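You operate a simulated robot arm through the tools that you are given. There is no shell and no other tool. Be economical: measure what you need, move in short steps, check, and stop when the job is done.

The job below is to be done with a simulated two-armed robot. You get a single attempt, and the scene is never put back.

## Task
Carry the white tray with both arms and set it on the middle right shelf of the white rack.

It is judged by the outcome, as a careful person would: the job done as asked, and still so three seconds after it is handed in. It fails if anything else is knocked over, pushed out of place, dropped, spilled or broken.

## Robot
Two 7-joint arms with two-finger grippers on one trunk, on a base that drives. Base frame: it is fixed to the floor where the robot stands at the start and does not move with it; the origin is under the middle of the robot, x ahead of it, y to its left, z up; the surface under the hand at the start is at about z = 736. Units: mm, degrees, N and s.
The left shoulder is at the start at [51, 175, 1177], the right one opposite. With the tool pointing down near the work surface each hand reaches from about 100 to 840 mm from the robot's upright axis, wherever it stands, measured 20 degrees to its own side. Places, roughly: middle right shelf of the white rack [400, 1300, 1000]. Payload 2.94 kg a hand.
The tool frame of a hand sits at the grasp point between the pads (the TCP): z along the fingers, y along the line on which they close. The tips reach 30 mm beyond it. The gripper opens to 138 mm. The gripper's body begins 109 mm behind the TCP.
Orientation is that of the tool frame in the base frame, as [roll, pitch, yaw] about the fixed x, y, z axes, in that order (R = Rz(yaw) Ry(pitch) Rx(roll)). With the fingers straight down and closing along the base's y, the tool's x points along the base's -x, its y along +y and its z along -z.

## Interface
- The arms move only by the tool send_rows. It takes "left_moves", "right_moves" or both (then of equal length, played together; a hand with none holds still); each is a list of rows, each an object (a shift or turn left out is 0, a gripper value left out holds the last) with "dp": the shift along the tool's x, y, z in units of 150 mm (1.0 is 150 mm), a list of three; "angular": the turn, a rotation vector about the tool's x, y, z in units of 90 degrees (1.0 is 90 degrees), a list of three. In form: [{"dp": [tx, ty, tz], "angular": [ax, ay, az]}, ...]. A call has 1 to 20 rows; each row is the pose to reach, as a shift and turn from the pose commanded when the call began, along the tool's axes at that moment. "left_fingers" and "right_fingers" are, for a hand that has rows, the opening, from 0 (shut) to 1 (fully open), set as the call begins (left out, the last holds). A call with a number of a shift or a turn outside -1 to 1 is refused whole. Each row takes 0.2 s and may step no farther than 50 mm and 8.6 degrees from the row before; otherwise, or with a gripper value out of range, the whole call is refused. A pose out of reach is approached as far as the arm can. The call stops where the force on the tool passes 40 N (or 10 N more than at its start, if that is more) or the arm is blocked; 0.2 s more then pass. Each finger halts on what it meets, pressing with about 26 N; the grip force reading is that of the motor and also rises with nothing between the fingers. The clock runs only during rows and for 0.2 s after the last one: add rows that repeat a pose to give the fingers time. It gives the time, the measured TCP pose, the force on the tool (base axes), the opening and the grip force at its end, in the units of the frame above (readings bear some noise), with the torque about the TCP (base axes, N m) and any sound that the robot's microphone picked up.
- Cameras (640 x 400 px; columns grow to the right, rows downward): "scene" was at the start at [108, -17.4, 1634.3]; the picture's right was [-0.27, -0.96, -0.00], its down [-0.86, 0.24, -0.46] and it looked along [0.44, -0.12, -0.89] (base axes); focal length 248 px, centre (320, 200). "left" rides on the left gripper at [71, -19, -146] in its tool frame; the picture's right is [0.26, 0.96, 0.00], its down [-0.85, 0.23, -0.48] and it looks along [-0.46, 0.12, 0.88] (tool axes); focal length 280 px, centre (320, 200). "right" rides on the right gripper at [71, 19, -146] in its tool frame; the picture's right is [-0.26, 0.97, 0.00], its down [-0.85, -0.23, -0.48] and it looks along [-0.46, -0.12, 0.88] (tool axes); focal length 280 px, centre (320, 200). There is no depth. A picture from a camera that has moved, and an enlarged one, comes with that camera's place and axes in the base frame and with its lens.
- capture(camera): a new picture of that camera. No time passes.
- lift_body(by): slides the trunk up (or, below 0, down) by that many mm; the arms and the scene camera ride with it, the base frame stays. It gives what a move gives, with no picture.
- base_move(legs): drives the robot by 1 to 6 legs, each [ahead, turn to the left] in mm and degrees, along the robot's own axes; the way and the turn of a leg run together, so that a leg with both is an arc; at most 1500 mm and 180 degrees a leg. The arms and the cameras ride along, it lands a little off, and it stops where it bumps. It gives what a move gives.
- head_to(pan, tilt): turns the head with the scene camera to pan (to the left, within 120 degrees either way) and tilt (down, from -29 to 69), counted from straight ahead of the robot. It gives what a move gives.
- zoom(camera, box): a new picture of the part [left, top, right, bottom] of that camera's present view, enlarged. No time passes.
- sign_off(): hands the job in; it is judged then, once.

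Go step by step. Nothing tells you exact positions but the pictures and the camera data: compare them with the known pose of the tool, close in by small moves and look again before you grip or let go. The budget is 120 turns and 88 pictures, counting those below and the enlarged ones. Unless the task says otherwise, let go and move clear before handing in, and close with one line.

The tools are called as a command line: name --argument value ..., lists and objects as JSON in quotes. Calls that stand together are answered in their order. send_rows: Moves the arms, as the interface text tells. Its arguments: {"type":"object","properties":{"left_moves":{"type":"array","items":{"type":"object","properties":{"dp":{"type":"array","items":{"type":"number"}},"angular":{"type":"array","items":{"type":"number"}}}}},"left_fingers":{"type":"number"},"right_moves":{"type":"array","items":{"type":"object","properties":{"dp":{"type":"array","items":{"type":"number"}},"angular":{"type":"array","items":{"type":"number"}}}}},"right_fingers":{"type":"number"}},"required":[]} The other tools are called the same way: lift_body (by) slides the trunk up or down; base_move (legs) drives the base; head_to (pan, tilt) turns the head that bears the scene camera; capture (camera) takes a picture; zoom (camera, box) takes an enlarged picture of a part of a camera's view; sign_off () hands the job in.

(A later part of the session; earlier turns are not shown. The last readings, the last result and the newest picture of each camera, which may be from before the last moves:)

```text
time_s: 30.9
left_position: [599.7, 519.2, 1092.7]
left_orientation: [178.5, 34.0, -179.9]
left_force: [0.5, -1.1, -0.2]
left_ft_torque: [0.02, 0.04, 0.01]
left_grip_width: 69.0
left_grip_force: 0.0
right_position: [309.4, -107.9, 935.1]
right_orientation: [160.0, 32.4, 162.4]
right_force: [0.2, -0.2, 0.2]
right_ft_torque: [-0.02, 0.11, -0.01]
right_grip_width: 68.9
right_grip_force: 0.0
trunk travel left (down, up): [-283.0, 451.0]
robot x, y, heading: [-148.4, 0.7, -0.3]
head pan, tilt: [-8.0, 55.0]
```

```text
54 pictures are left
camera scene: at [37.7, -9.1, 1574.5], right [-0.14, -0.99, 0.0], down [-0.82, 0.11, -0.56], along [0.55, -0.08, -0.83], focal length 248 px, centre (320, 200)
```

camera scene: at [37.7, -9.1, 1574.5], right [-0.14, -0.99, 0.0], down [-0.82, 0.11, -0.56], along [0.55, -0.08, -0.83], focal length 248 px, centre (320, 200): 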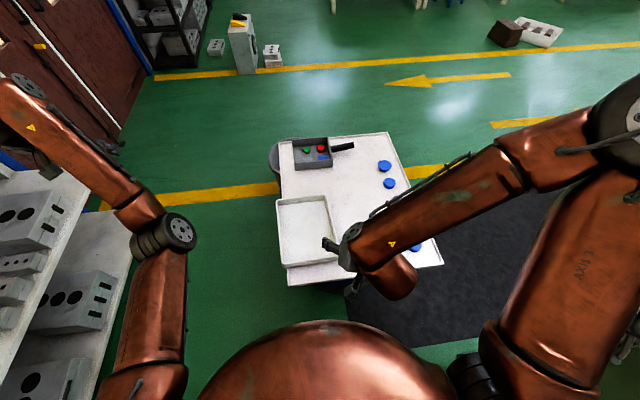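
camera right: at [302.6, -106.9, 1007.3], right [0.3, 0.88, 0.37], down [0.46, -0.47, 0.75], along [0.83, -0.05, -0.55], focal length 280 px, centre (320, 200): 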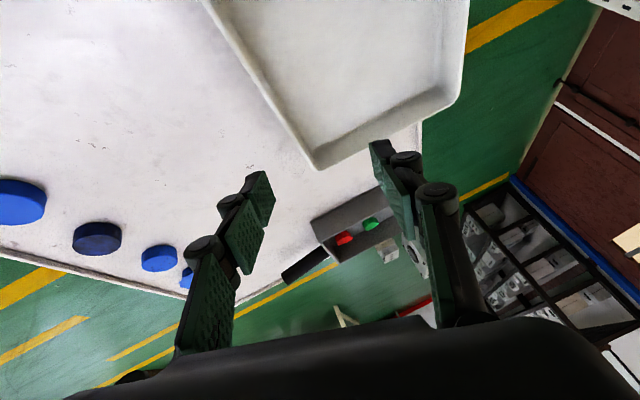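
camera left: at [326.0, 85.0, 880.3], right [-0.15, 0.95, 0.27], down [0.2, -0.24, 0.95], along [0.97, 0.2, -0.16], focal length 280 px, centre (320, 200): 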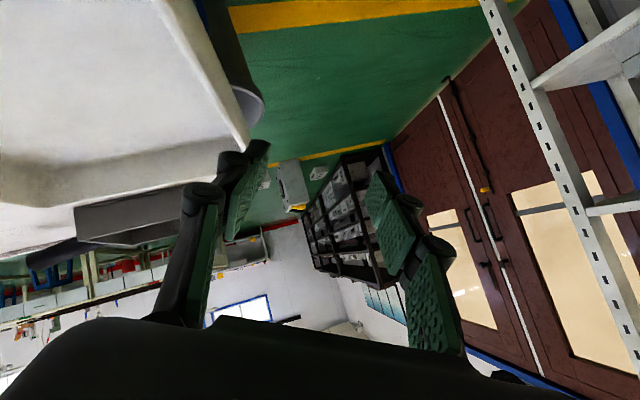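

The base stopped at 148 mm, which is enough. I'll re-measure the tray and raise the right arm clear.

send_rows --right_moves '[{"dp": [-0.1, 0, -0.2]}, {"dp": [-0.2, -0.05, -0.4]}, {"dp": [-0.3, -0.1, -0.6]}, {"dp": [-0.3, -0.3, -0.6]}, {"dp": [-0.3, -0.5, -0.6]}, {"dp": [-0.3, -0.5, -0.6]}]'

zoom --camera "scene" --box '[250, 120, 460, 300]'

capture --camera "scene"

```text
time_s: 32.3
left_position: [578.2, 521.3, 1105.3]
left_orientation: [178.4, 35.6, -179.8]
left_force: [0.3, 0.5, -0.2]
left_ft_torque: [-0.03, 0.04, -0.04]
left_grip_width: 69.1
left_grip_force: 0.1
right_position: [281.1, -207.1, 1021.5]
right_orientation: [160.1, 33.1, 163.4]
right_force: [1.3, 0.3, -0.4]
right_ft_torque: [-0.07, 0.06, -0.03]
right_grip_width: 69.0
right_grip_force: 0.0
right hand out of reach, approached as far as the arm can: row 1, 2, 3, 4, 5, 6
trunk travel left (down, up): [-283.0, 451.0]
robot x, y, heading: [-148.5, 0.8, 0.2]
head pan, tilt: [-8.0, 55.0]
```

```text
2.22 times, centred on (355, 210) of scene
camera zoom: at [11.2, -8.4, 1575.0], right [-0.14, -0.99, 0.0], down [-0.81, 0.11, -0.57], along [0.57, -0.08, -0.82], focal length 551 px, centre (242, 178)
```

zoom: 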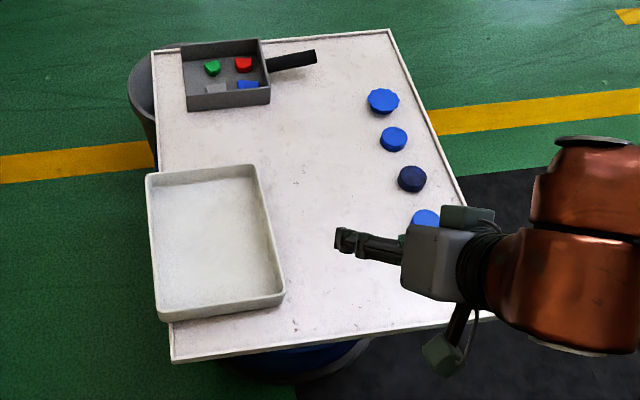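

```text
52 pictures are left
camera scene: at [11.2, -8.4, 1575.0], right [-0.14, -0.99, 0.0], down [-0.81, 0.11, -0.57], along [0.57, -0.08, -0.82], focal length 248 px, centre (320, 200)
```

scene: 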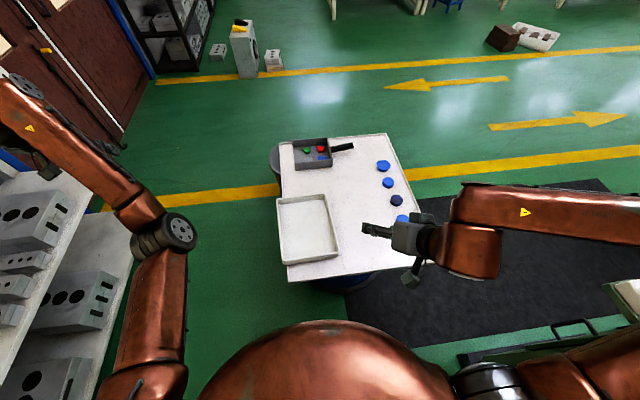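

The hands and the camera are still creeping back, so something is settling. I'll wait and look again.

send_rows --left_moves '[{}, {}, {}, {}, {}, {}, {}, {}, {}, {}, {}, {}, {}, {}, {}]'

head_to --pan -120 --tilt 60

capture --camera "scene"

```text
time_s: 35.5
left_position: [582.4, 518.7, 1099.2]
left_orientation: [178.8, 34.2, -179.8]
left_force: [0.3, -0.1, -0.4]
left_ft_torque: [-0.01, 0.03, -0.02]
left_grip_width: 68.9
left_grip_force: 0.0
right_position: [287.9, -209.1, 1018.8]
right_orientation: [160.1, 32.9, 163.3]
right_force: [0.2, 0.2, 0.0]
right_ft_torque: [0.0, 0.02, 0.01]
right_grip_width: 69.4
right_grip_force: 0.1
trunk travel left (down, up): [-283.0, 451.0]
robot x, y, heading: [-151.7, -1.3, -0.0]
head pan, tilt: [-8.0, 55.0]
```

```text
time_s: 37.4
left_position: [581.0, 517.5, 1100.0]
left_orientation: [178.8, 34.2, -179.8]
left_force: [-0.9, -0.4, 0.4]
left_ft_torque: [-0.01, -0.02, -0.01]
left_grip_width: 68.9
left_grip_force: 0.2
right_position: [287.6, -208.5, 1018.8]
right_orientation: [160.0, 32.7, 163.3]
right_force: [0.5, 0.9, -0.4]
right_ft_torque: [0.01, 0.03, -0.01]
right_grip_width: 68.7
right_grip_force: 0.0
trunk travel left (down, up): [-283.0, 451.0]
robot x, y, heading: [-152.4, -4.0, 0.3]
head pan, tilt: [-120.0, 60.0]
```

```text
51 pictures are left
camera scene: at [-96.6, -57.4, 1569.3], right [-0.87, 0.5, 0.0], down [0.43, 0.75, -0.5], along [-0.25, -0.43, -0.87], focal length 248 px, centre (320, 200)
```

scene: 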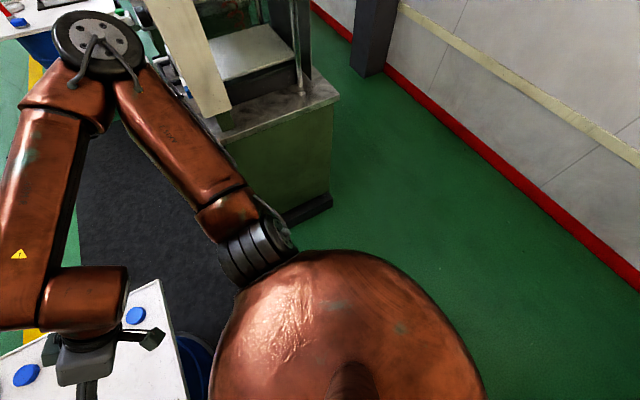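

Everything has settled. The tray's rim now spans x 335–596, y -118 to 75, with about 13 mm hanging over the table's left edge. I'll bring both hands back in stages at a 30° tilt.

send_rows --left_moves '[{"dp": [0.12, -0.247, 0.06], "angular": [0, 0.012, 0]}, {"dp": [0.24, -0.493, 0.12], "angular": [0, 0.024, 0]}, {"dp": [0.36, -0.74, 0.18], "angular": [0, 0.036, 0]}, {"dp": [0.48, -0.987, 0.238], "angular": [0, 0.047, 0]}, {"dp": [0.48, -0.987, 0.238], "angular": [0, 0.047, 0]}]' --right_moves '[{"dp": [-0.12, 0.04, 0.14], "angular": [0.031, 0.014, -0.038]}, {"dp": [-0.25, 0.08, 0.28], "angular": [0.062, 0.028, -0.075]}, {"dp": [-0.37, 0.12, 0.42], "angular": [0.094, 0.043, -0.113]}, {"dp": [-0.5, 0.153, 0.56], "angular": [0.125, 0.057, -0.151]}, {"dp": [-0.5, 0.153, 0.56], "angular": [0.125, 0.057, -0.151]}]'

head_to --pan -3 --tilt 55

capture --camera "scene"

```text
time_s: 38.6
left_position: [540.7, 368.3, 1027.7]
left_orientation: [178.9, 29.9, -179.7]
left_force: [0.2, 0.0, -0.6]
left_ft_torque: [0.0, 0.0, 0.04]
left_grip_width: 69.1
left_grip_force: 0.1
right_position: [399.1, -188.8, 1000.8]
right_orientation: [-179.6, 30.2, -180.0]
right_force: [0.0, 0.2, 0.8]
right_ft_torque: [-0.04, -0.02, 0.03]
right_grip_width: 68.9
right_grip_force: 0.0
trunk travel left (down, up): [-283.0, 451.0]
robot x, y, heading: [-151.0, 5.1, -0.1]
head pan, tilt: [-120.0, 60.0]
```

```text
time_s: 40.5
left_position: [541.4, 368.3, 1026.9]
left_orientation: [178.8, 29.9, -179.6]
left_force: [0.1, 0.2, 0.0]
left_ft_torque: [-0.03, -0.04, 0.0]
left_grip_width: 69.1
left_grip_force: 0.1
right_position: [399.2, -190.6, 1000.0]
right_orientation: [-179.8, 30.3, 179.9]
right_force: [-0.5, -0.8, -0.1]
right_ft_torque: [-0.03, -0.02, -0.03]
right_grip_width: 68.9
right_grip_force: 0.0
trunk travel left (down, up): [-283.0, 451.0]
robot x, y, heading: [-146.3, -0.3, 0.1]
head pan, tilt: [-3.0, 55.0]
```

```text
50 pictures are left
camera scene: at [8.8, -3.6, 1575.3], right [-0.05, -1.0, 0.0], down [-0.82, 0.04, -0.57], along [0.57, -0.03, -0.82], focal length 248 px, centre (320, 200)
```

scene: 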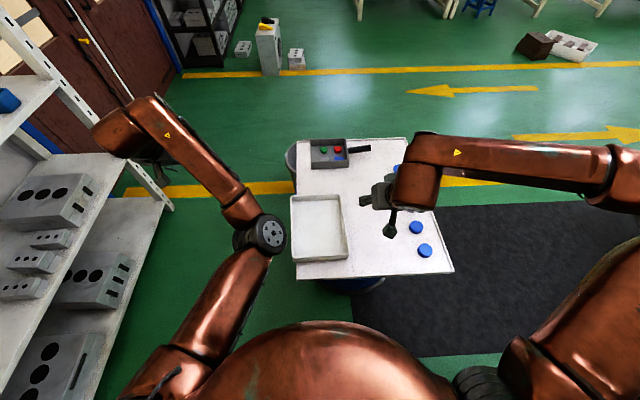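

The left elbow is still on the inside. I'll back up another 100 mm to keep the arms stretched and the elbow clear of the body.

base_move --legs '[[-100, 0]]'

send_rows --left_moves '[{}, {}, {}, {}]'

```text
time_s: 41.7
left_position: [462.0, 369.9, 1014.5]
left_orientation: [178.9, 28.6, -179.9]
left_force: [-0.4, -0.6, -0.1]
left_ft_torque: [0.03, -0.04, 0.0]
left_grip_width: 69.0
left_grip_force: 0.0
right_position: [319.3, -190.8, 990.4]
right_orientation: [-179.8, 29.0, 179.8]
right_force: [0.2, -0.3, 0.5]
right_ft_torque: [0.02, -0.05, 0.0]
right_grip_width: 69.2
right_grip_force: 0.1
trunk travel left (down, up): [-283.0, 451.0]
robot x, y, heading: [-247.8, -0.8, -0.2]
head pan, tilt: [-3.0, 55.0]
```

```text
time_s: 42.3
left_position: [419.9, 388.5, 1065.1]
left_orientation: [171.6, 38.0, 178.0]
left_force: [1.3, -0.8, -0.9]
left_ft_torque: [0.08, -0.02, 0.08]
left_grip_width: 68.8
left_grip_force: 0.1
right_position: [256.5, -197.7, 1020.7]
right_orientation: [-179.8, 34.2, 179.0]
right_force: [0.6, -0.3, 0.3]
right_ft_torque: [0.05, 0.03, 0.02]
right_grip_width: 69.0
right_grip_force: 0.1
trunk travel left (down, up): [-283.0, 451.0]
robot x, y, heading: [-248.2, -2.7, -0.2]
head pan, tilt: [-3.0, 55.0]
stopped in row 2 (left hand): the arm was blocked; the commanded pose is now the measured one
```

send_rows --left_moves '[{}, {}, {}, {}, {}, {}, {}, {}, {}, {}]'

capture --camera "scene"

```text
time_s: 42.6
left_position: [341.2, 399.7, 1109.1]
left_orientation: [169.7, 44.8, 178.7]
left_force: [-0.7, 0.7, -2.4]
left_ft_torque: [-0.03, -0.3, -0.03]
left_grip_width: 69.0
left_grip_force: 0.0
right_position: [177.8, -197.5, 1043.6]
right_orientation: [-179.6, 38.4, 179.9]
right_force: [-2.6, 0.4, -2.5]
right_ft_torque: [-0.09, -0.38, -0.04]
right_grip_width: 69.2
right_grip_force: 0.0
trunk travel left (down, up): [-283.0, 451.0]
robot x, y, heading: [-249.1, -0.9, -0.3]
head pan, tilt: [-3.0, 55.0]
stopped in row 1 (left hand): the arm was blocked; the commanded pose is now the measured one
```

```text
49 pictures are left
camera scene: at [-101.5, -3.5, 1576.1], right [-0.05, -1.0, 0.0], down [-0.81, 0.04, -0.58], along [0.58, -0.03, -0.82], focal length 248 px, centre (320, 200)
```

scene: 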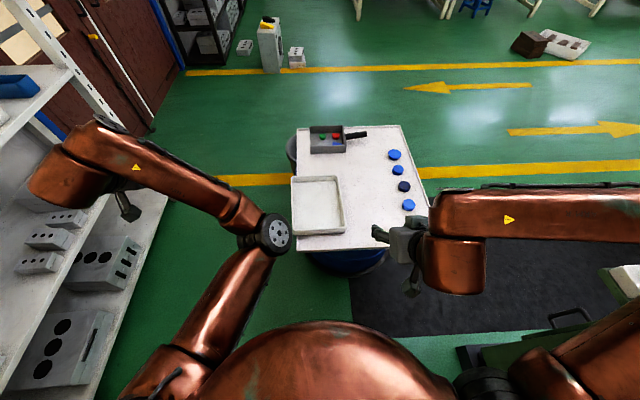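

head_to --pan 0 --tilt 55

send_rows --left_moves '[{}, {}, {}, {}]'

capture --camera "scene"

```text
time_s: 43.2
left_position: [382.6, 399.1, 1090.9]
left_orientation: [169.9, 42.5, 178.6]
left_force: [0.1, -0.1, -0.1]
left_ft_torque: [-0.04, -0.02, -0.01]
left_grip_width: 69.0
left_grip_force: 0.0
right_position: [217.2, -196.5, 1030.7]
right_orientation: [-179.7, 36.1, 179.8]
right_force: [-0.2, -0.1, -0.1]
right_ft_torque: [0.06, 0.02, 0.0]
right_grip_width: 68.8
right_grip_force: 0.1
trunk travel left (down, up): [-283.0, 451.0]
robot x, y, heading: [-252.5, -3.1, 0.0]
head pan, tilt: [0.0, 55.0]
```

```text
time_s: 44.2
left_position: [365.4, 390.8, 1092.2]
left_orientation: [171.9, 41.6, 178.9]
left_force: [-1.1, -0.8, 0.1]
left_ft_torque: [0.0, 0.02, 0.0]
left_grip_width: 69.1
left_grip_force: 0.1
right_position: [204.6, -196.1, 1037.1]
right_orientation: [-179.8, 36.8, 179.5]
right_force: [0.2, 0.3, 1.6]
right_ft_torque: [-0.03, -0.05, 0.02]
right_grip_width: 69.1
right_grip_force: 0.0
trunk travel left (down, up): [-283.0, 451.0]
robot x, y, heading: [-250.6, 1.0, 0.1]
head pan, tilt: [0.0, 55.0]
```

```text
48 pictures are left
camera scene: at [-97.8, 0.1, 1576.5], right [0.0, -1.0, 0.0], down [-0.82, 0.0, -0.58], along [0.58, 0.0, -0.82], focal length 248 px, centre (320, 200)
```

scene: 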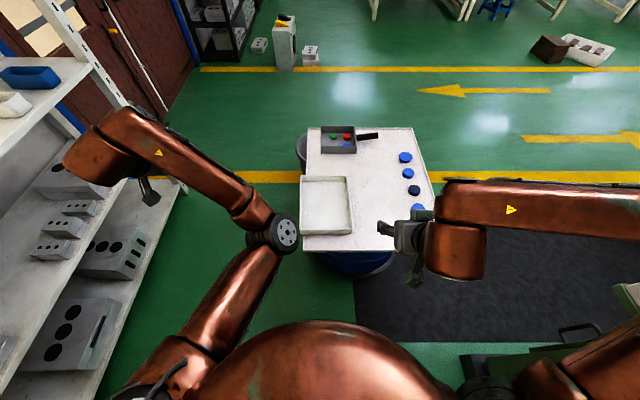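

The arms swung during the drive and have now settled, with the robot at x≈-250. I'll bring the hands forward and inward again in stages.

send_rows --left_moves '[{"dp": [-0.013, -0.196, 0.176], "angular": [0.018, 0.026, 0]}, {"dp": [-0.027, -0.392, 0.352], "angular": [0.036, 0.052, 0]}, {"dp": [-0.04, -0.588, 0.528], "angular": [0.054, 0.077, 0]}, {"dp": [-0.053, -0.784, 0.704], "angular": [0.072, 0.103, 0]}, {"dp": [-0.067, -0.98, 0.88], "angular": [0.09, 0.129, 0]}, {"dp": [-0.067, -0.98, 0.88], "angular": [0.09, 0.129, 0]}]' --right_moves '[{"dp": [-0.1, 0.06, 0.2], "angular": [0, 0.015, 0]}, {"dp": [-0.2, 0.12, 0.4], "angular": [0, 0.03, 0]}, {"dp": [-0.3, 0.18, 0.6], "angular": [0, 0.045, 0]}, {"dp": [-0.4, 0.24, 0.8], "angular": [0, 0.06, 0]}, {"dp": [-0.493, 0.307, 0.99], "angular": [0, 0.076, 0]}, {"dp": [-0.493, 0.307, 0.99], "angular": [0, 0.076, 0]}]'

capture --camera "scene"

```text
time_s: 45.6
left_position: [471.7, 256.2, 980.9]
left_orientation: [-178.8, 29.4, 179.8]
left_force: [0.2, 0.7, -0.1]
left_ft_torque: [-0.01, 0.0, -0.01]
left_grip_width: 69.1
left_grip_force: 0.0
right_position: [354.8, -153.0, 958.3]
right_orientation: [-179.7, 29.6, 179.6]
right_force: [-0.2, 0.0, 0.3]
right_ft_torque: [0.03, -0.01, -0.02]
right_grip_width: 69.3
right_grip_force: 0.0
trunk travel left (down, up): [-283.0, 451.0]
robot x, y, heading: [-249.9, 2.7, -0.1]
head pan, tilt: [0.0, 55.0]
```

```text
47 pictures are left
camera scene: at [-91.7, 0.3, 1575.6], right [0.0, -1.0, 0.0], down [-0.82, 0.0, -0.57], along [0.57, 0.0, -0.82], focal length 248 px, centre (320, 200)
```

scene: 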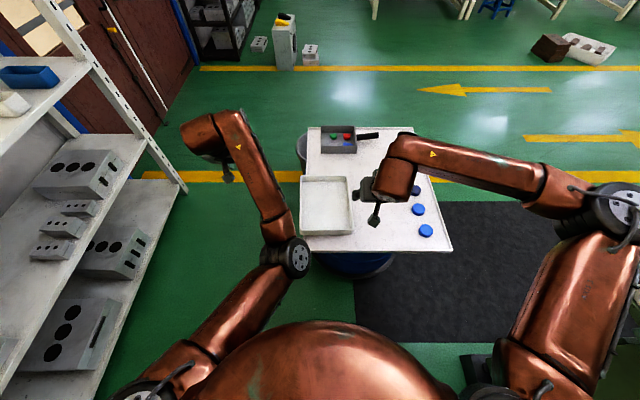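

send_rows --left_moves '[{"dp": [0.06, -0.243, 0.064]}, {"dp": [0.12, -0.486, 0.128]}, {"dp": [0.18, -0.73, 0.192]}, {"dp": [0.237, -0.973, 0.257]}, {"dp": [0.237, -0.973, 0.257]}]' --right_moves '[{"dp": [-0.13, 0.065, 0.127]}, {"dp": [-0.26, 0.13, 0.253]}, {"dp": [-0.39, 0.195, 0.38]}, {"dp": [-0.52, 0.26, 0.507]}, {"dp": [-0.52, 0.26, 0.507]}]'

capture --camera "scene"

capture --camera "left"

capture --camera "right"

```text
time_s: 46.8
left_position: [460.9, 112.2, 931.2]
left_orientation: [-178.9, 29.3, 179.8]
left_force: [-0.1, 0.2, 0.0]
left_ft_torque: [0.03, 0.02, -0.02]
left_grip_width: 69.0
left_grip_force: 0.1
right_position: [463.8, -116.2, 929.7]
right_orientation: [-179.8, 29.5, 179.6]
right_force: [0.9, -0.3, 0.3]
right_ft_torque: [0.01, 0.01, -0.04]
right_grip_width: 68.9
right_grip_force: 0.0
trunk travel left (down, up): [-283.0, 451.0]
robot x, y, heading: [-250.5, 1.7, 0.1]
head pan, tilt: [0.0, 55.0]
```

```text
46 pictures are left
camera scene: at [-91.0, 0.0, 1575.5], right [0.0, -1.0, 0.0], down [-0.82, 0.0, -0.57], along [0.57, 0.0, -0.82], focal length 248 px, centre (320, 200)
```

scene: 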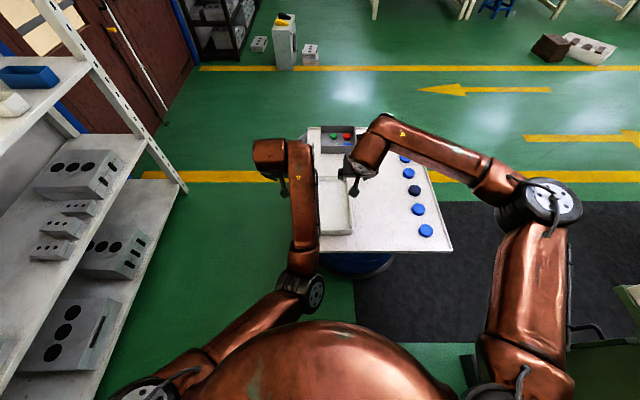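

```text
45 pictures are left
camera left: at [326.1, 97.3, 1022.7], right [-0.22, 0.97, -0.14], down [0.51, 0.24, 0.83], along [0.83, 0.11, -0.54], focal length 280 px, centre (320, 200)
```

left: 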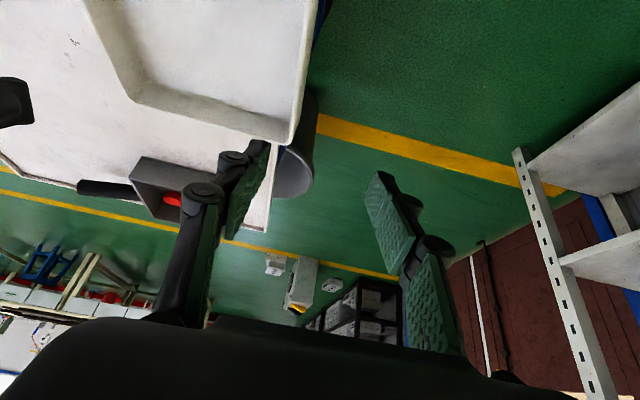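

```text
44 pictures are left
camera right: at [330.6, -95.0, 1020.0], right [0.24, 0.96, 0.13], down [0.5, -0.23, 0.83], along [0.83, -0.13, -0.54], focal length 280 px, centre (320, 200)
```

right: 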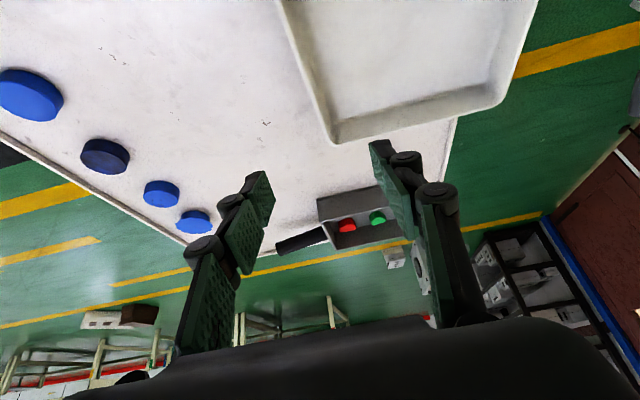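

I make the wall centrelines about y 76 (left) and y -112 (right). I'll move over them and lower to just above the rim, then check.

send_rows --left_moves '[{"dp": [0.0, -0.247, 0.0]}, {"dp": [0.15, -0.247, 0.266]}, {"dp": [0.3, -0.247, 0.532]}, {"dp": [0.429, -0.247, 0.761]}, {"dp": [0.429, -0.247, 0.761]}]' --right_moves '[{"dp": [0.017, 0.027, -0.01]}, {"dp": [0.15, 0.027, 0.25]}, {"dp": [0.3, 0.027, 0.5]}, {"dp": [0.443, 0.027, 0.745]}, {"dp": [0.443, 0.027, 0.745]}]'

capture --camera "left"

capture --camera "right"

```text
time_s: 48.2
left_position: [475.9, 103.1, 817.3]
left_orientation: [178.6, 31.5, -179.8]
left_force: [-0.2, 0.1, 0.0]
left_ft_torque: [0.0, 0.01, 0.03]
left_grip_width: 68.9
left_grip_force: 0.0
right_position: [460.6, -110.7, 796.9]
right_orientation: [-179.8, 29.5, 179.7]
right_force: [0.6, 0.5, -0.7]
right_ft_torque: [-0.03, -0.01, 0.0]
right_grip_width: 69.0
right_grip_force: 0.1
trunk travel left (down, up): [-283.0, 451.0]
robot x, y, heading: [-249.8, 4.1, 0.1]
head pan, tilt: [0.0, 55.0]
stopped in row 5 (left hand): the arm was blocked; the commanded pose is now the measured one
```

```text
43 pictures are left
camera left: at [339.2, 79.8, 903.1], right [-0.24, 0.96, -0.12], down [0.47, 0.22, 0.85], along [0.85, 0.15, -0.51], focal length 280 px, centre (320, 200)
```

left: 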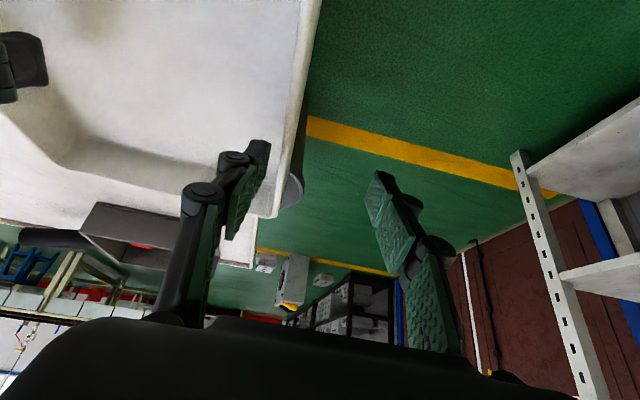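

```text
42 pictures are left
camera right: at [328.8, -89.3, 888.5], right [0.24, 0.96, 0.13], down [0.5, -0.23, 0.83], along [0.83, -0.13, -0.54], focal length 280 px, centre (320, 200)
```

right: 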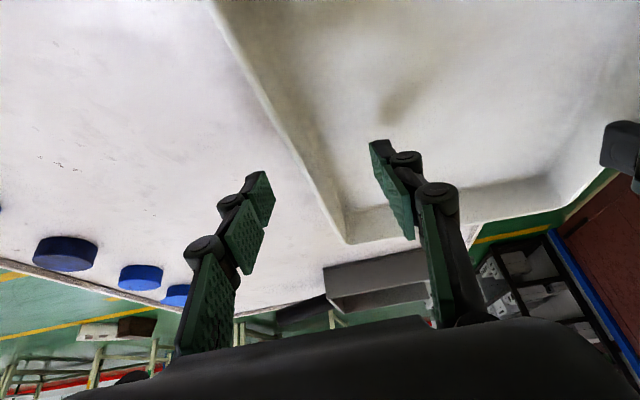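

The right hand is well placed; the left is blocked about 28 mm short. I'll see what it's touching.

head_to --pan 0 --tilt 69

capture --camera "scene"

```text
time_s: 49.0
left_position: [476.1, 100.9, 817.2]
left_orientation: [178.5, 31.4, -179.8]
left_force: [-0.1, 0.4, 0.1]
left_ft_torque: [-0.03, -0.02, -0.01]
left_grip_width: 68.8
left_grip_force: 0.0
right_position: [461.8, -109.9, 798.5]
right_orientation: [-179.8, 29.5, 179.6]
right_force: [0.0, -0.8, 0.7]
right_ft_torque: [0.0, -0.03, 0.03]
right_grip_width: 69.3
right_grip_force: 0.1
trunk travel left (down, up): [-283.0, 451.0]
robot x, y, heading: [-249.0, -0.8, -0.4]
head pan, tilt: [0.0, 68.8]
```

```text
41 pictures are left
camera scene: at [-106.5, 0.0, 1559.9], right [0.0, -1.0, 0.0], down [-0.93, 0.0, -0.36], along [0.36, 0.0, -0.93], focal length 248 px, centre (320, 200)
```

scene: 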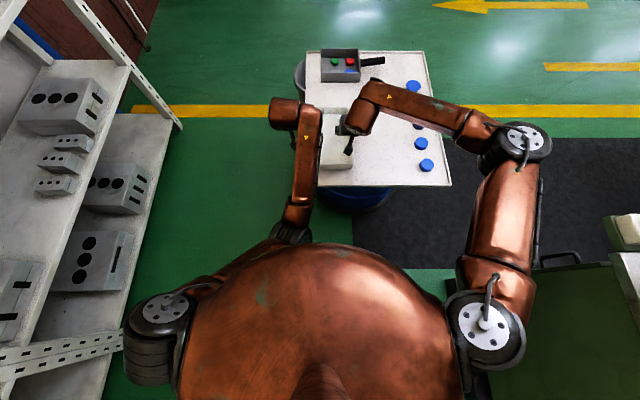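

The left upper arm is pressing against the robot's own chest. I'll lift both hands 110 mm, back up another 90 mm to straighten that arm, and let it settle.

send_rows --left_moves '[{"dp": [-0.09, 0.05, -0.16]}, {"dp": [-0.19, 0.1, -0.32]}, {"dp": [-0.29, 0.15, -0.48]}, {"dp": [-0.38, 0.2, -0.63]}, {"dp": [-0.38, 0.2, -0.63]}]' --right_moves '[{"dp": [-0.09, 0, -0.16]}, {"dp": [-0.18, 0, -0.32]}, {"dp": [-0.27, 0, -0.48]}, {"dp": [-0.36, 0, -0.64]}, {"dp": [-0.36, 0, -0.64]}]'

base_move --legs '[[-30, 0], [-30, 0], [-30, 0]]'

head_to --pan 60 --tilt 55

head_to --pan 0 --tilt 60

capture --camera "scene"

```text
time_s: 50.2
left_position: [473.5, 126.5, 925.8]
left_orientation: [178.9, 31.2, -179.8]
left_force: [-0.7, -0.8, -0.2]
left_ft_torque: [-0.02, 0.0, -0.03]
left_grip_width: 68.9
left_grip_force: 0.0
right_position: [462.6, -111.7, 908.4]
right_orientation: [-179.8, 29.5, 179.5]
right_force: [0.8, 0.2, 0.7]
right_ft_torque: [0.01, 0.04, -0.01]
right_grip_width: 69.3
right_grip_force: 0.1
trunk travel left (down, up): [-283.0, 451.0]
robot x, y, heading: [-248.6, 0.8, -0.2]
head pan, tilt: [0.0, 68.8]
```

```text
time_s: 51.9
left_position: [385.9, 129.3, 922.8]
left_orientation: [178.9, 31.0, -179.6]
left_force: [0.9, 0.1, -1.2]
left_ft_torque: [-0.02, 0.02, -0.02]
left_grip_width: 69.2
left_grip_force: 0.0
right_position: [377.2, -109.8, 903.7]
right_orientation: [-179.7, 29.3, 179.6]
right_force: [0.6, 0.5, -1.3]
right_ft_torque: [0.01, -0.01, -0.01]
right_grip_width: 68.8
right_grip_force: 0.0
trunk travel left (down, up): [-283.0, 451.0]
robot x, y, heading: [-338.3, 1.0, 0.3]
head pan, tilt: [0.0, 68.8]
```

```text
time_s: 53.2
left_position: [384.9, 129.1, 924.0]
left_orientation: [178.8, 31.2, -179.7]
left_force: [1.1, -0.3, 0.4]
left_ft_torque: [0.04, 0.01, -0.02]
left_grip_width: 68.9
left_grip_force: 0.0
right_position: [373.4, -110.8, 906.3]
right_orientation: [-179.8, 29.5, 179.5]
right_force: [-0.5, -0.5, -0.6]
right_ft_torque: [0.01, 0.01, 0.03]
right_grip_width: 68.9
right_grip_force: 0.0
trunk travel left (down, up): [-283.0, 451.0]
robot x, y, heading: [-337.8, 0.5, -0.0]
head pan, tilt: [60.0, 55.0]
```

```text
time_s: 54.5
left_position: [383.7, 128.1, 925.1]
left_orientation: [178.9, 31.3, -179.7]
left_force: [0.7, 0.4, -0.4]
left_ft_torque: [0.03, 0.02, 0.02]
left_grip_width: 69.3
left_grip_force: 0.0
right_position: [371.9, -110.2, 908.5]
right_orientation: [-179.8, 29.6, 179.6]
right_force: [0.1, 0.5, -0.2]
right_ft_torque: [0.02, 0.03, -0.04]
right_grip_width: 69.0
right_grip_force: 0.0
trunk travel left (down, up): [-283.0, 451.0]
robot x, y, heading: [-339.6, 0.6, -0.1]
head pan, tilt: [0.0, 60.0]
```

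```text
40 pictures are left
camera scene: at [-184.9, 0.3, 1569.2], right [0.0, -1.0, 0.0], down [-0.87, 0.0, -0.5], along [0.5, 0.0, -0.87], focal length 248 px, centre (320, 200)
```

scene: 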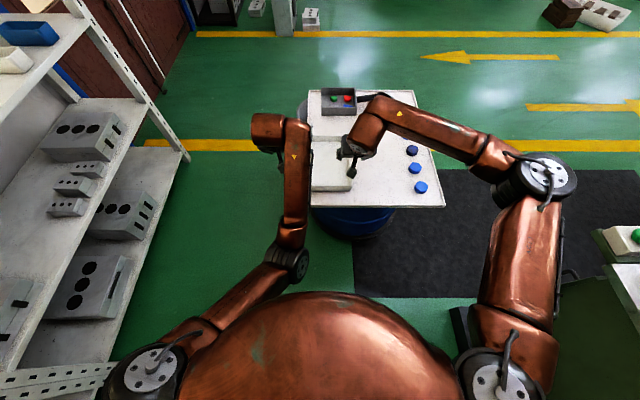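

Small driving steps keep the arms steady. I'll extend both hands over the walls again.

send_rows --left_moves '[{"dp": [-0.096, -0.116, 0.176]}, {"dp": [-0.192, -0.231, 0.351]}, {"dp": [-0.288, -0.347, 0.527]}, {"dp": [-0.288, -0.347, 0.527]}]' --right_moves '[{"dp": [-0.143, -0.003, 0.153]}, {"dp": [-0.287, -0.007, 0.307]}, {"dp": [-0.43, -0.01, 0.46]}, {"dp": [-0.43, -0.01, 0.46]}]'

capture --camera "scene"

capture --camera "left"

```text
time_s: 55.5
left_position: [462.2, 78.2, 879.3]
left_orientation: [178.9, 31.2, -179.7]
left_force: [0.0, 0.2, -0.5]
left_ft_torque: [0.0, 0.0, 0.02]
left_grip_width: 69.1
left_grip_force: 0.0
right_position: [466.1, -111.1, 879.4]
right_orientation: [-179.8, 29.5, 179.5]
right_force: [-0.8, -0.5, -0.2]
right_ft_torque: [0.0, 0.0, 0.0]
right_grip_width: 69.0
right_grip_force: 0.1
trunk travel left (down, up): [-283.0, 451.0]
robot x, y, heading: [-339.6, 2.5, 0.4]
head pan, tilt: [0.0, 60.0]
```

```text
39 pictures are left
camera scene: at [-182.1, 0.1, 1569.2], right [0.0, -1.0, 0.0], down [-0.87, 0.0, -0.5], along [0.5, 0.0, -0.87], focal length 248 px, centre (320, 200)
```

scene: 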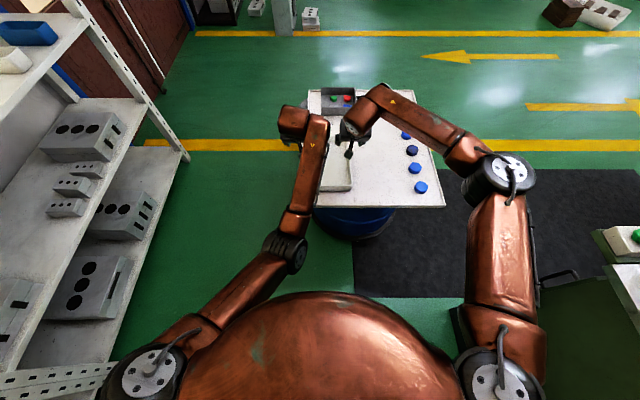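

```text
38 pictures are left
camera left: at [327.6, 56.7, 966.0], right [-0.24, 0.96, -0.12], down [0.48, 0.22, 0.85], along [0.85, 0.15, -0.51], focal length 280 px, centre (320, 200)
```

left: 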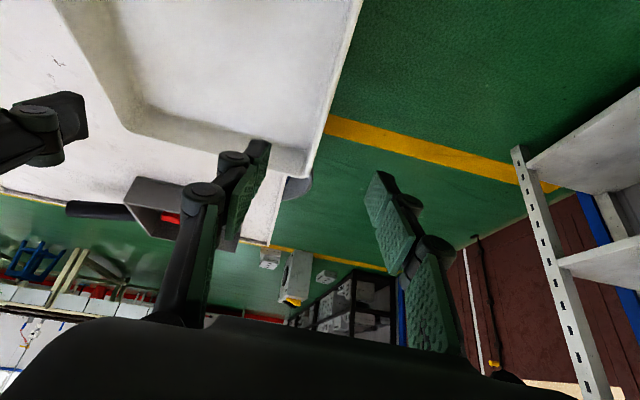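

Both hands reach freely now. I'll descend to grip height.

send_rows --left_moves '[{"dp": [0.1, -0.013, 0.16]}, {"dp": [0.19, -0.013, 0.31]}, {"dp": [0.27, -0.013, 0.44]}, {"dp": [0.347, -0.013, 0.569]}, {"dp": [0.347, -0.013, 0.569]}]' --right_moves '[{"dp": [0.1, -0.007, 0.16]}, {"dp": [0.19, -0.007, 0.31]}, {"dp": [0.27, -0.007, 0.44]}, {"dp": [0.345, -0.007, 0.57]}, {"dp": [0.345, -0.007, 0.57]}]'

capture --camera "left"

capture --camera "right"

```text
time_s: 56.7
left_position: [464.0, 77.8, 779.9]
left_orientation: [179.0, 31.5, -179.7]
left_force: [0.1, 0.1, 3.8]
left_ft_torque: [-0.15, 0.0, -0.1]
left_grip_width: 69.6
left_grip_force: 0.3
right_position: [459.4, -114.7, 780.5]
right_orientation: [-179.7, 29.6, 179.6]
right_force: [-0.1, -0.4, -0.1]
right_ft_torque: [-0.01, -0.02, -0.01]
right_grip_width: 68.9
right_grip_force: 0.0
trunk travel left (down, up): [-283.0, 451.0]
robot x, y, heading: [-340.0, 0.5, 0.2]
head pan, tilt: [0.0, 60.0]
```

```text
37 pictures are left
camera left: at [326.9, 56.5, 867.4], right [-0.24, 0.96, -0.12], down [0.47, 0.22, 0.85], along [0.85, 0.15, -0.51], focal length 280 px, centre (320, 200)
```

left: 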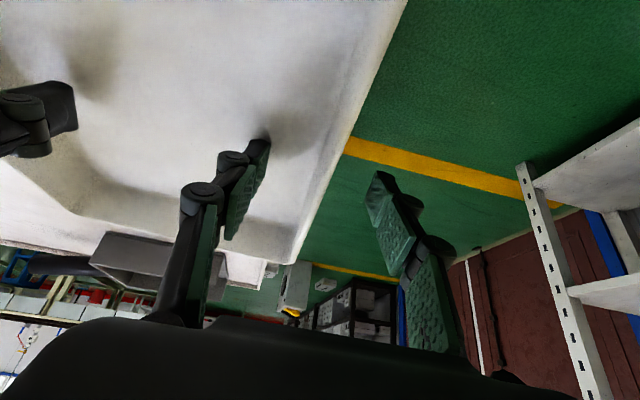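

```text
36 pictures are left
camera right: at [325.8, -92.7, 871.8], right [0.24, 0.96, 0.13], down [0.5, -0.23, 0.83], along [0.83, -0.13, -0.54], focal length 280 px, centre (320, 200)
```

right: 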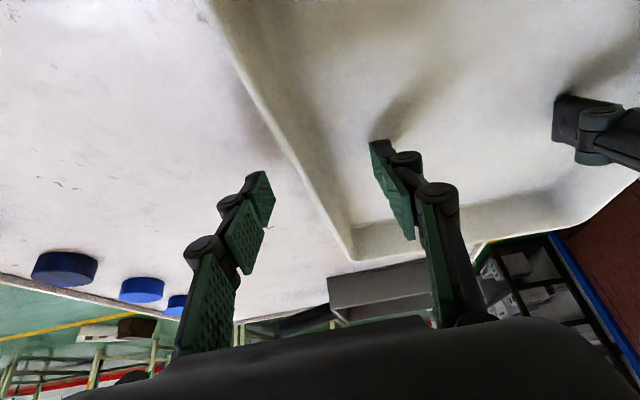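

Both hands straddle their walls, with the left fingertip just touching the tray floor. I'll raise the left 4 mm and close both grippers.

send_rows --left_moves '[{"dp": [-0.014, 0, -0.023]}, {"dp": [-0.014, 0, -0.023]}, {"dp": [-0.014, 0, -0.023]}, {"dp": [-0.014, 0, -0.023]}, {"dp": [-0.014, 0, -0.023]}, {"dp": [-0.014, 0, -0.023]}, {"dp": [-0.014, 0, -0.023]}, {"dp": [-0.014, 0, -0.023]}]' --right_moves '[{}, {}, {}, {}, {}, {}, {}, {}]' --left_fingers 0 --right_fingers 0

capture --camera "left"

capture --camera "right"

```text
time_s: 58.5
left_position: [463.6, 78.4, 783.6]
left_orientation: [178.8, 31.2, -179.6]
left_force: [7.2, 10.6, -2.7]
left_ft_torque: [0.8, -0.31, 0.54]
left_grip_width: 6.0
left_grip_force: 26.0
right_position: [460.0, -116.0, 780.8]
right_orientation: [-179.6, 29.5, 179.6]
right_force: [-7.4, -9.5, 4.0]
right_ft_torque: [0.34, 0.14, 0.87]
right_grip_width: 6.2
right_grip_force: 26.1
trunk travel left (down, up): [-283.0, 451.0]
robot x, y, heading: [-338.6, 0.9, 0.1]
head pan, tilt: [0.0, 60.0]
```

```text
35 pictures are left
camera left: at [327.2, 57.6, 870.5], right [-0.24, 0.96, -0.12], down [0.47, 0.22, 0.85], along [0.85, 0.15, -0.51], focal length 280 px, centre (320, 200)
```

left: 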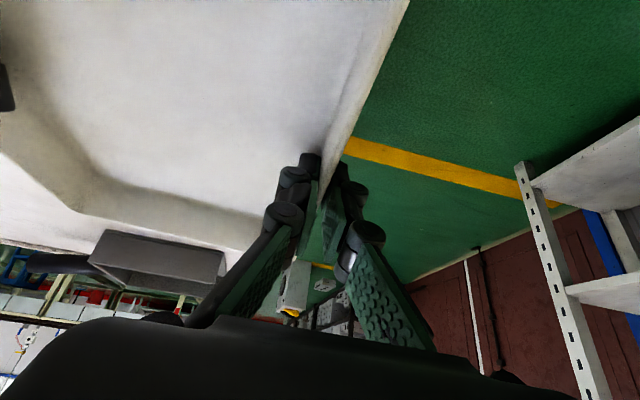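

```text
34 pictures are left
camera right: at [326.3, -93.6, 871.3], right [0.24, 0.96, 0.12], down [0.5, -0.23, 0.83], along [0.83, -0.14, -0.54], focal length 280 px, centre (320, 200)
```

right: 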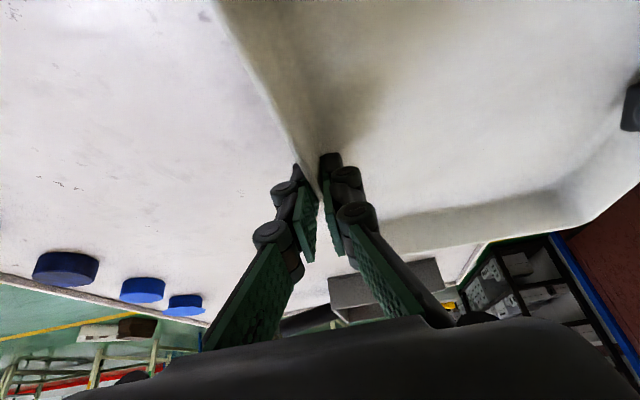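

Both walls are gripped at 6 mm. I'll lift slowly, 45 mm straight up, and check.

send_rows --left_moves '[{"dp": [-0.039, 0, -0.064]}, {"dp": [-0.078, 0, -0.128]}, {"dp": [-0.117, 0, -0.192]}, {"dp": [-0.155, 0, -0.257]}, {"dp": [-0.155, 0, -0.257]}]' --right_moves '[{"dp": [-0.037, 0, -0.065]}, {"dp": [-0.074, 0, -0.13]}, {"dp": [-0.111, 0, -0.196]}, {"dp": [-0.148, 0, -0.261]}, {"dp": [-0.148, 0, -0.261]}]'

capture --camera "scene"

capture --camera "right"

```text
time_s: 59.7
left_position: [462.7, 79.5, 829.0]
left_orientation: [178.7, 31.2, -179.5]
left_force: [7.5, 21.9, -6.6]
left_ft_torque: [0.81, 0.2, 0.65]
left_grip_width: 6.1
left_grip_force: 26.5
right_position: [461.4, -116.4, 823.7]
right_orientation: [-179.6, 29.5, 179.6]
right_force: [-7.3, -22.2, 2.3]
right_ft_torque: [0.2, -0.25, 0.77]
right_grip_width: 6.8
right_grip_force: 26.5
trunk travel left (down, up): [-283.0, 451.0]
robot x, y, heading: [-339.2, 1.2, -0.1]
head pan, tilt: [0.0, 60.0]
```

```text
33 pictures are left
camera scene: at [-184.0, 0.1, 1569.1], right [0.0, -1.0, 0.0], down [-0.87, 0.0, -0.5], along [0.5, 0.0, -0.87], focal length 248 px, centre (320, 200)
```

scene: 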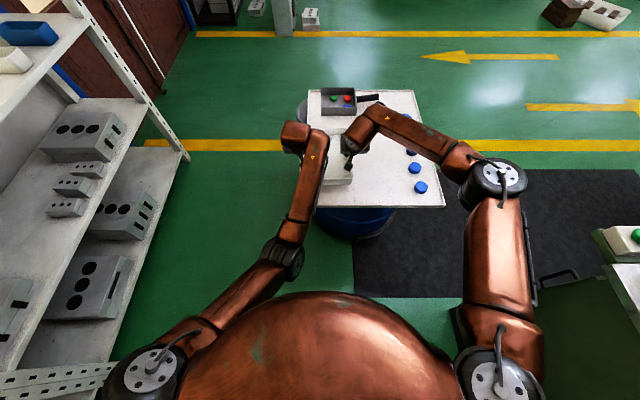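

```text
32 pictures are left
camera right: at [327.5, -93.8, 913.8], right [0.24, 0.96, 0.12], down [0.5, -0.23, 0.83], along [0.83, -0.14, -0.54], focal length 280 px, centre (320, 200)
```

right: 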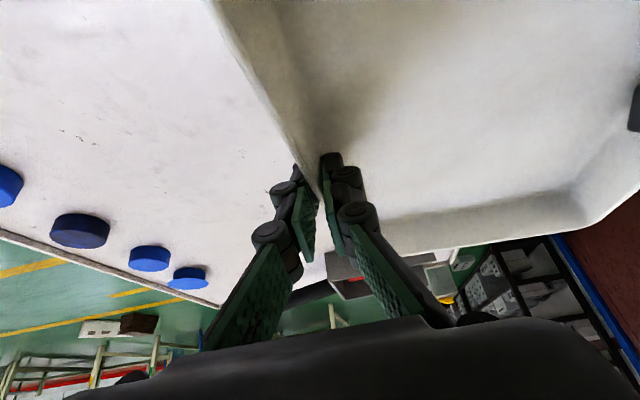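

The tray is lifted and level. The hands squeeze it slightly from the sides, so I'll ease them 3 mm outward and then raise the trunk.

send_rows --left_moves '[{"dp": [0, 0.01, 0]}, {"dp": [0, 0.02, 0]}, {"dp": [0, 0.02, 0]}]' --right_moves '[{"dp": [0, -0.01, 0]}, {"dp": [0, -0.02, 0]}, {"dp": [0, -0.02, 0]}]'

lift_body --by 100

```text
time_s: 60.5
left_position: [461.6, 80.1, 828.8]
left_orientation: [178.9, 31.3, -179.8]
left_force: [7.9, 9.0, -5.9]
left_ft_torque: [0.68, -0.32, 0.66]
left_grip_width: 6.0
left_grip_force: 25.9
right_position: [459.8, -114.4, 823.3]
right_orientation: [-179.9, 29.5, 179.7]
right_force: [-8.0, -8.9, 2.7]
right_ft_torque: [0.26, 0.27, 0.84]
right_grip_width: 6.7
right_grip_force: 26.1
trunk travel left (down, up): [-283.0, 451.0]
robot x, y, heading: [-338.5, 2.8, 0.0]
head pan, tilt: [0.0, 60.0]
```

```text
time_s: 61.8
left_position: [462.6, 79.3, 927.9]
left_orientation: [179.0, 31.2, -179.7]
left_force: [8.8, -3.6, -6.7]
left_ft_torque: [0.52, -0.28, 0.75]
left_grip_width: 6.0
left_grip_force: 26.3
right_position: [460.1, -115.7, 922.3]
right_orientation: [-179.8, 29.4, 179.8]
right_force: [-9.8, 3.5, 2.9]
right_ft_torque: [0.45, 0.2, 0.98]
right_grip_width: 6.5
right_grip_force: 26.2
trunk travel left (down, up): [-383.0, 351.0]
robot x, y, heading: [-336.6, -3.9, 0.2]
head pan, tilt: [0.0, 60.0]
```

The trunk lift carries the tray cleanly. I'll raise another 180 mm so the tray is above shelf level.

lift_body --by 180

base_move --legs '[[0, 20]]'

capture --camera "scene"

```text
time_s: 63.8
left_position: [462.5, 79.2, 1107.8]
left_orientation: [179.1, 31.2, -179.7]
left_force: [9.0, -16.4, -6.8]
left_ft_torque: [0.36, 0.01, 0.73]
left_grip_width: 6.0
left_grip_force: 25.8
right_position: [461.0, -115.8, 1104.4]
right_orientation: [-179.9, 29.5, 179.7]
right_force: [-8.9, 15.3, 3.2]
right_ft_torque: [0.63, -0.08, 1.0]
right_grip_width: 6.5
right_grip_force: 25.8
trunk travel left (down, up): [-563.0, 171.0]
robot x, y, heading: [-339.9, 0.1, -0.0]
head pan, tilt: [0.0, 60.0]
```

```text
time_s: 65.3
left_position: [387.5, 347.7, 1108.8]
left_orientation: [179.0, 31.2, -159.8]
left_force: [13.1, -13.6, -7.7]
left_ft_torque: [0.33, -0.01, 0.59]
left_grip_width: 6.1
left_grip_force: 25.7
right_position: [452.1, 163.5, 1104.7]
right_orientation: [-179.9, 29.5, -160.5]
right_force: [-13.2, 14.4, 4.0]
right_ft_torque: [0.6, 0.3, 0.97]
right_grip_width: 6.2
right_grip_force: 26.2
trunk travel left (down, up): [-563.0, 171.0]
robot x, y, heading: [-338.3, 3.4, 19.7]
head pan, tilt: [0.0, 60.0]
```

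```text
31 pictures are left
camera scene: at [-287.1, 18.5, 1850.6], right [0.34, -0.94, 0.0], down [-0.81, -0.3, -0.5], along [0.47, 0.17, -0.87], focal length 248 px, centre (320, 200)
```

scene: 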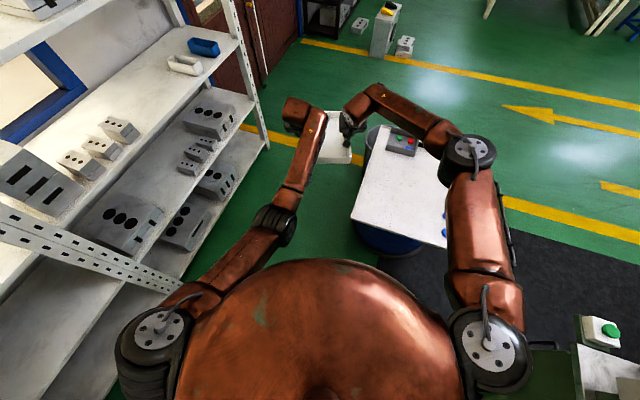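

The tray carries well. I'll ease the hands 2 mm inward, raise a bit more for clearance over items on the shelf, and turn to about 36° to drive between the table and the rack in small legs.

send_rows --left_moves '[{"dp": [0, -0.01, 0]}, {"dp": [0, -0.01, 0]}]' --right_moves '[{"dp": [0, 0.01, 0]}, {"dp": [0, 0.01, 0]}]'

lift_body --by 50

base_move --legs '[[0, 16], [50, 0], [50, 0], [50, 0], [50, 0], [50, 0]]'

```text
time_s: 65.9
left_position: [388.7, 349.6, 1108.6]
left_orientation: [178.9, 31.3, -159.7]
left_force: [5.4, 9.7, -7.3]
left_ft_torque: [0.69, 0.04, 0.69]
left_grip_width: 5.9
left_grip_force: 25.8
right_position: [451.3, 163.9, 1104.0]
right_orientation: [-179.7, 29.5, -160.6]
right_force: [-5.6, -9.5, 4.9]
right_ft_torque: [0.34, 0.24, 0.88]
right_grip_width: 6.0
right_grip_force: 26.3
trunk travel left (down, up): [-563.0, 171.0]
robot x, y, heading: [-340.0, -0.6, 19.8]
head pan, tilt: [0.0, 60.0]
```

```text
time_s: 66.8
left_position: [387.7, 346.3, 1157.3]
left_orientation: [178.8, 31.2, -159.8]
left_force: [2.1, 15.1, -6.6]
left_ft_torque: [0.68, 0.19, 0.65]
left_grip_width: 6.0
left_grip_force: 25.8
right_position: [453.5, 162.9, 1154.0]
right_orientation: [-179.8, 29.5, -160.5]
right_force: [-2.7, -15.8, 3.9]
right_ft_torque: [0.22, 0.09, 0.81]
right_grip_width: 6.4
right_grip_force: 25.4
trunk travel left (down, up): [-613.0, 121.0]
robot x, y, heading: [-338.6, 3.4, 20.0]
head pan, tilt: [0.0, 60.0]
```

```text
time_s: 69.2
left_position: [313.8, 529.2, 1135.9]
left_orientation: [172.0, 25.3, -150.9]
left_force: [115.0, -26.2, 53.2]
left_ft_torque: [-4.88, -2.67, 5.79]
left_grip_width: 139.2
left_grip_force: 25.8
right_position: [529.9, 366.4, 1201.0]
right_orientation: [-175.1, 35.3, -150.7]
right_force: [-104.4, 22.7, -52.1]
right_ft_torque: [-1.45, -0.05, 7.58]
right_grip_width: 129.3
right_grip_force: 34.5
trunk travel left (down, up): [-613.0, 121.0]
robot x, y, heading: [-268.6, 46.5, 35.7]
head pan, tilt: [0.0, 60.0]
stopped in leg 3: the robot was blocked; the commanded pose is now the measured one
```

Something went wrong: there are large forces and the fingers have been forced open. I'll look at once.

capture --camera "scene"

capture --camera "left"

capture --camera "right"

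```text
30 pictures are left
camera scene: at [-116.5, 158.6, 1904.3], right [0.58, -0.81, 0.0], down [-0.73, -0.52, -0.43], along [0.35, 0.25, -0.9], focal length 248 px, centre (320, 200)
```

scene: 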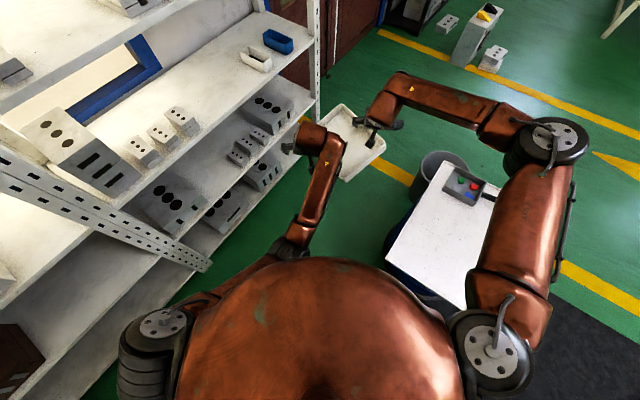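

```text
29 pictures are left
camera left: at [222.6, 435.9, 1233.4], right [-0.72, 0.69, 0.01], down [0.4, 0.41, 0.82], along [0.56, 0.59, -0.58], focal length 280 px, centre (320, 200)
```

left: 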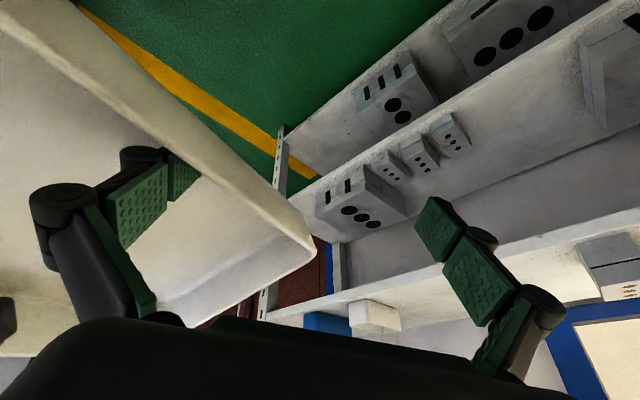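

```text
28 pictures are left
camera right: at [390.8, 325.1, 1276.4], right [-0.24, 0.97, 0.08], down [0.45, 0.03, 0.89], along [0.86, 0.26, -0.44], focal length 280 px, centre (320, 200)
```

right: 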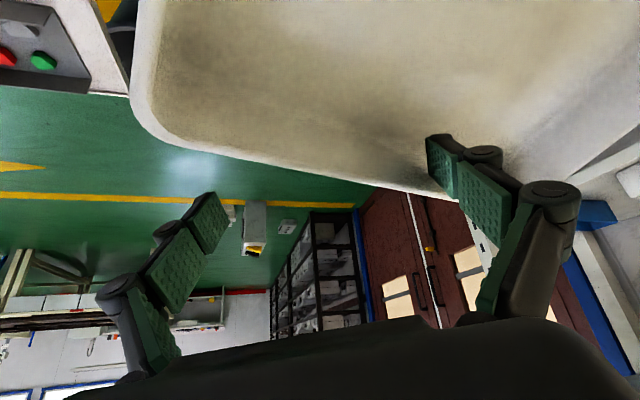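

The hands got pulled apart while driving. The tray is still held, but only by the inner fingers pressing outward, and it's rotated about 37° relative to the hands. I'll check that it's stable before carefully restoring the grip.

send_rows --left_moves '[{}]' --right_moves '[{}]'

zoom --camera "scene" --box '[260, 60, 460, 210]'

```text
time_s: 69.5
left_position: [306.9, 517.2, 1221.4]
left_orientation: [162.3, 34.3, -158.6]
left_force: [123.5, -41.3, 41.2]
left_ft_torque: [-5.23, -3.74, 5.59]
left_grip_width: 138.2
left_grip_force: 25.9
right_position: [523.0, 330.0, 1257.8]
right_orientation: [-172.6, 41.1, -151.8]
right_force: [-117.1, 42.5, -46.4]
right_ft_torque: [-1.23, -0.89, 8.04]
right_grip_width: 138.2
right_grip_force: 25.9
trunk travel left (down, up): [-613.0, 121.0]
robot x, y, heading: [-270.6, 49.6, 35.6]
head pan, tilt: [0.0, 60.0]
stopped in row 1 (left hand): the arm was blocked; the commanded pose is now the measured one
```

```text
2.67 times, centred on (360, 135) of scene
camera zoom: at [-117.3, 161.1, 1904.5], right [0.58, -0.81, 0.0], down [-0.73, -0.52, -0.43], along [0.35, 0.25, -0.9], focal length 661 px, centre (213, 373)
```

zoom: 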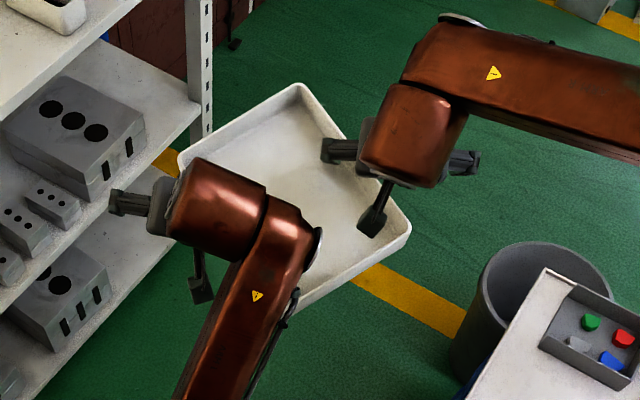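

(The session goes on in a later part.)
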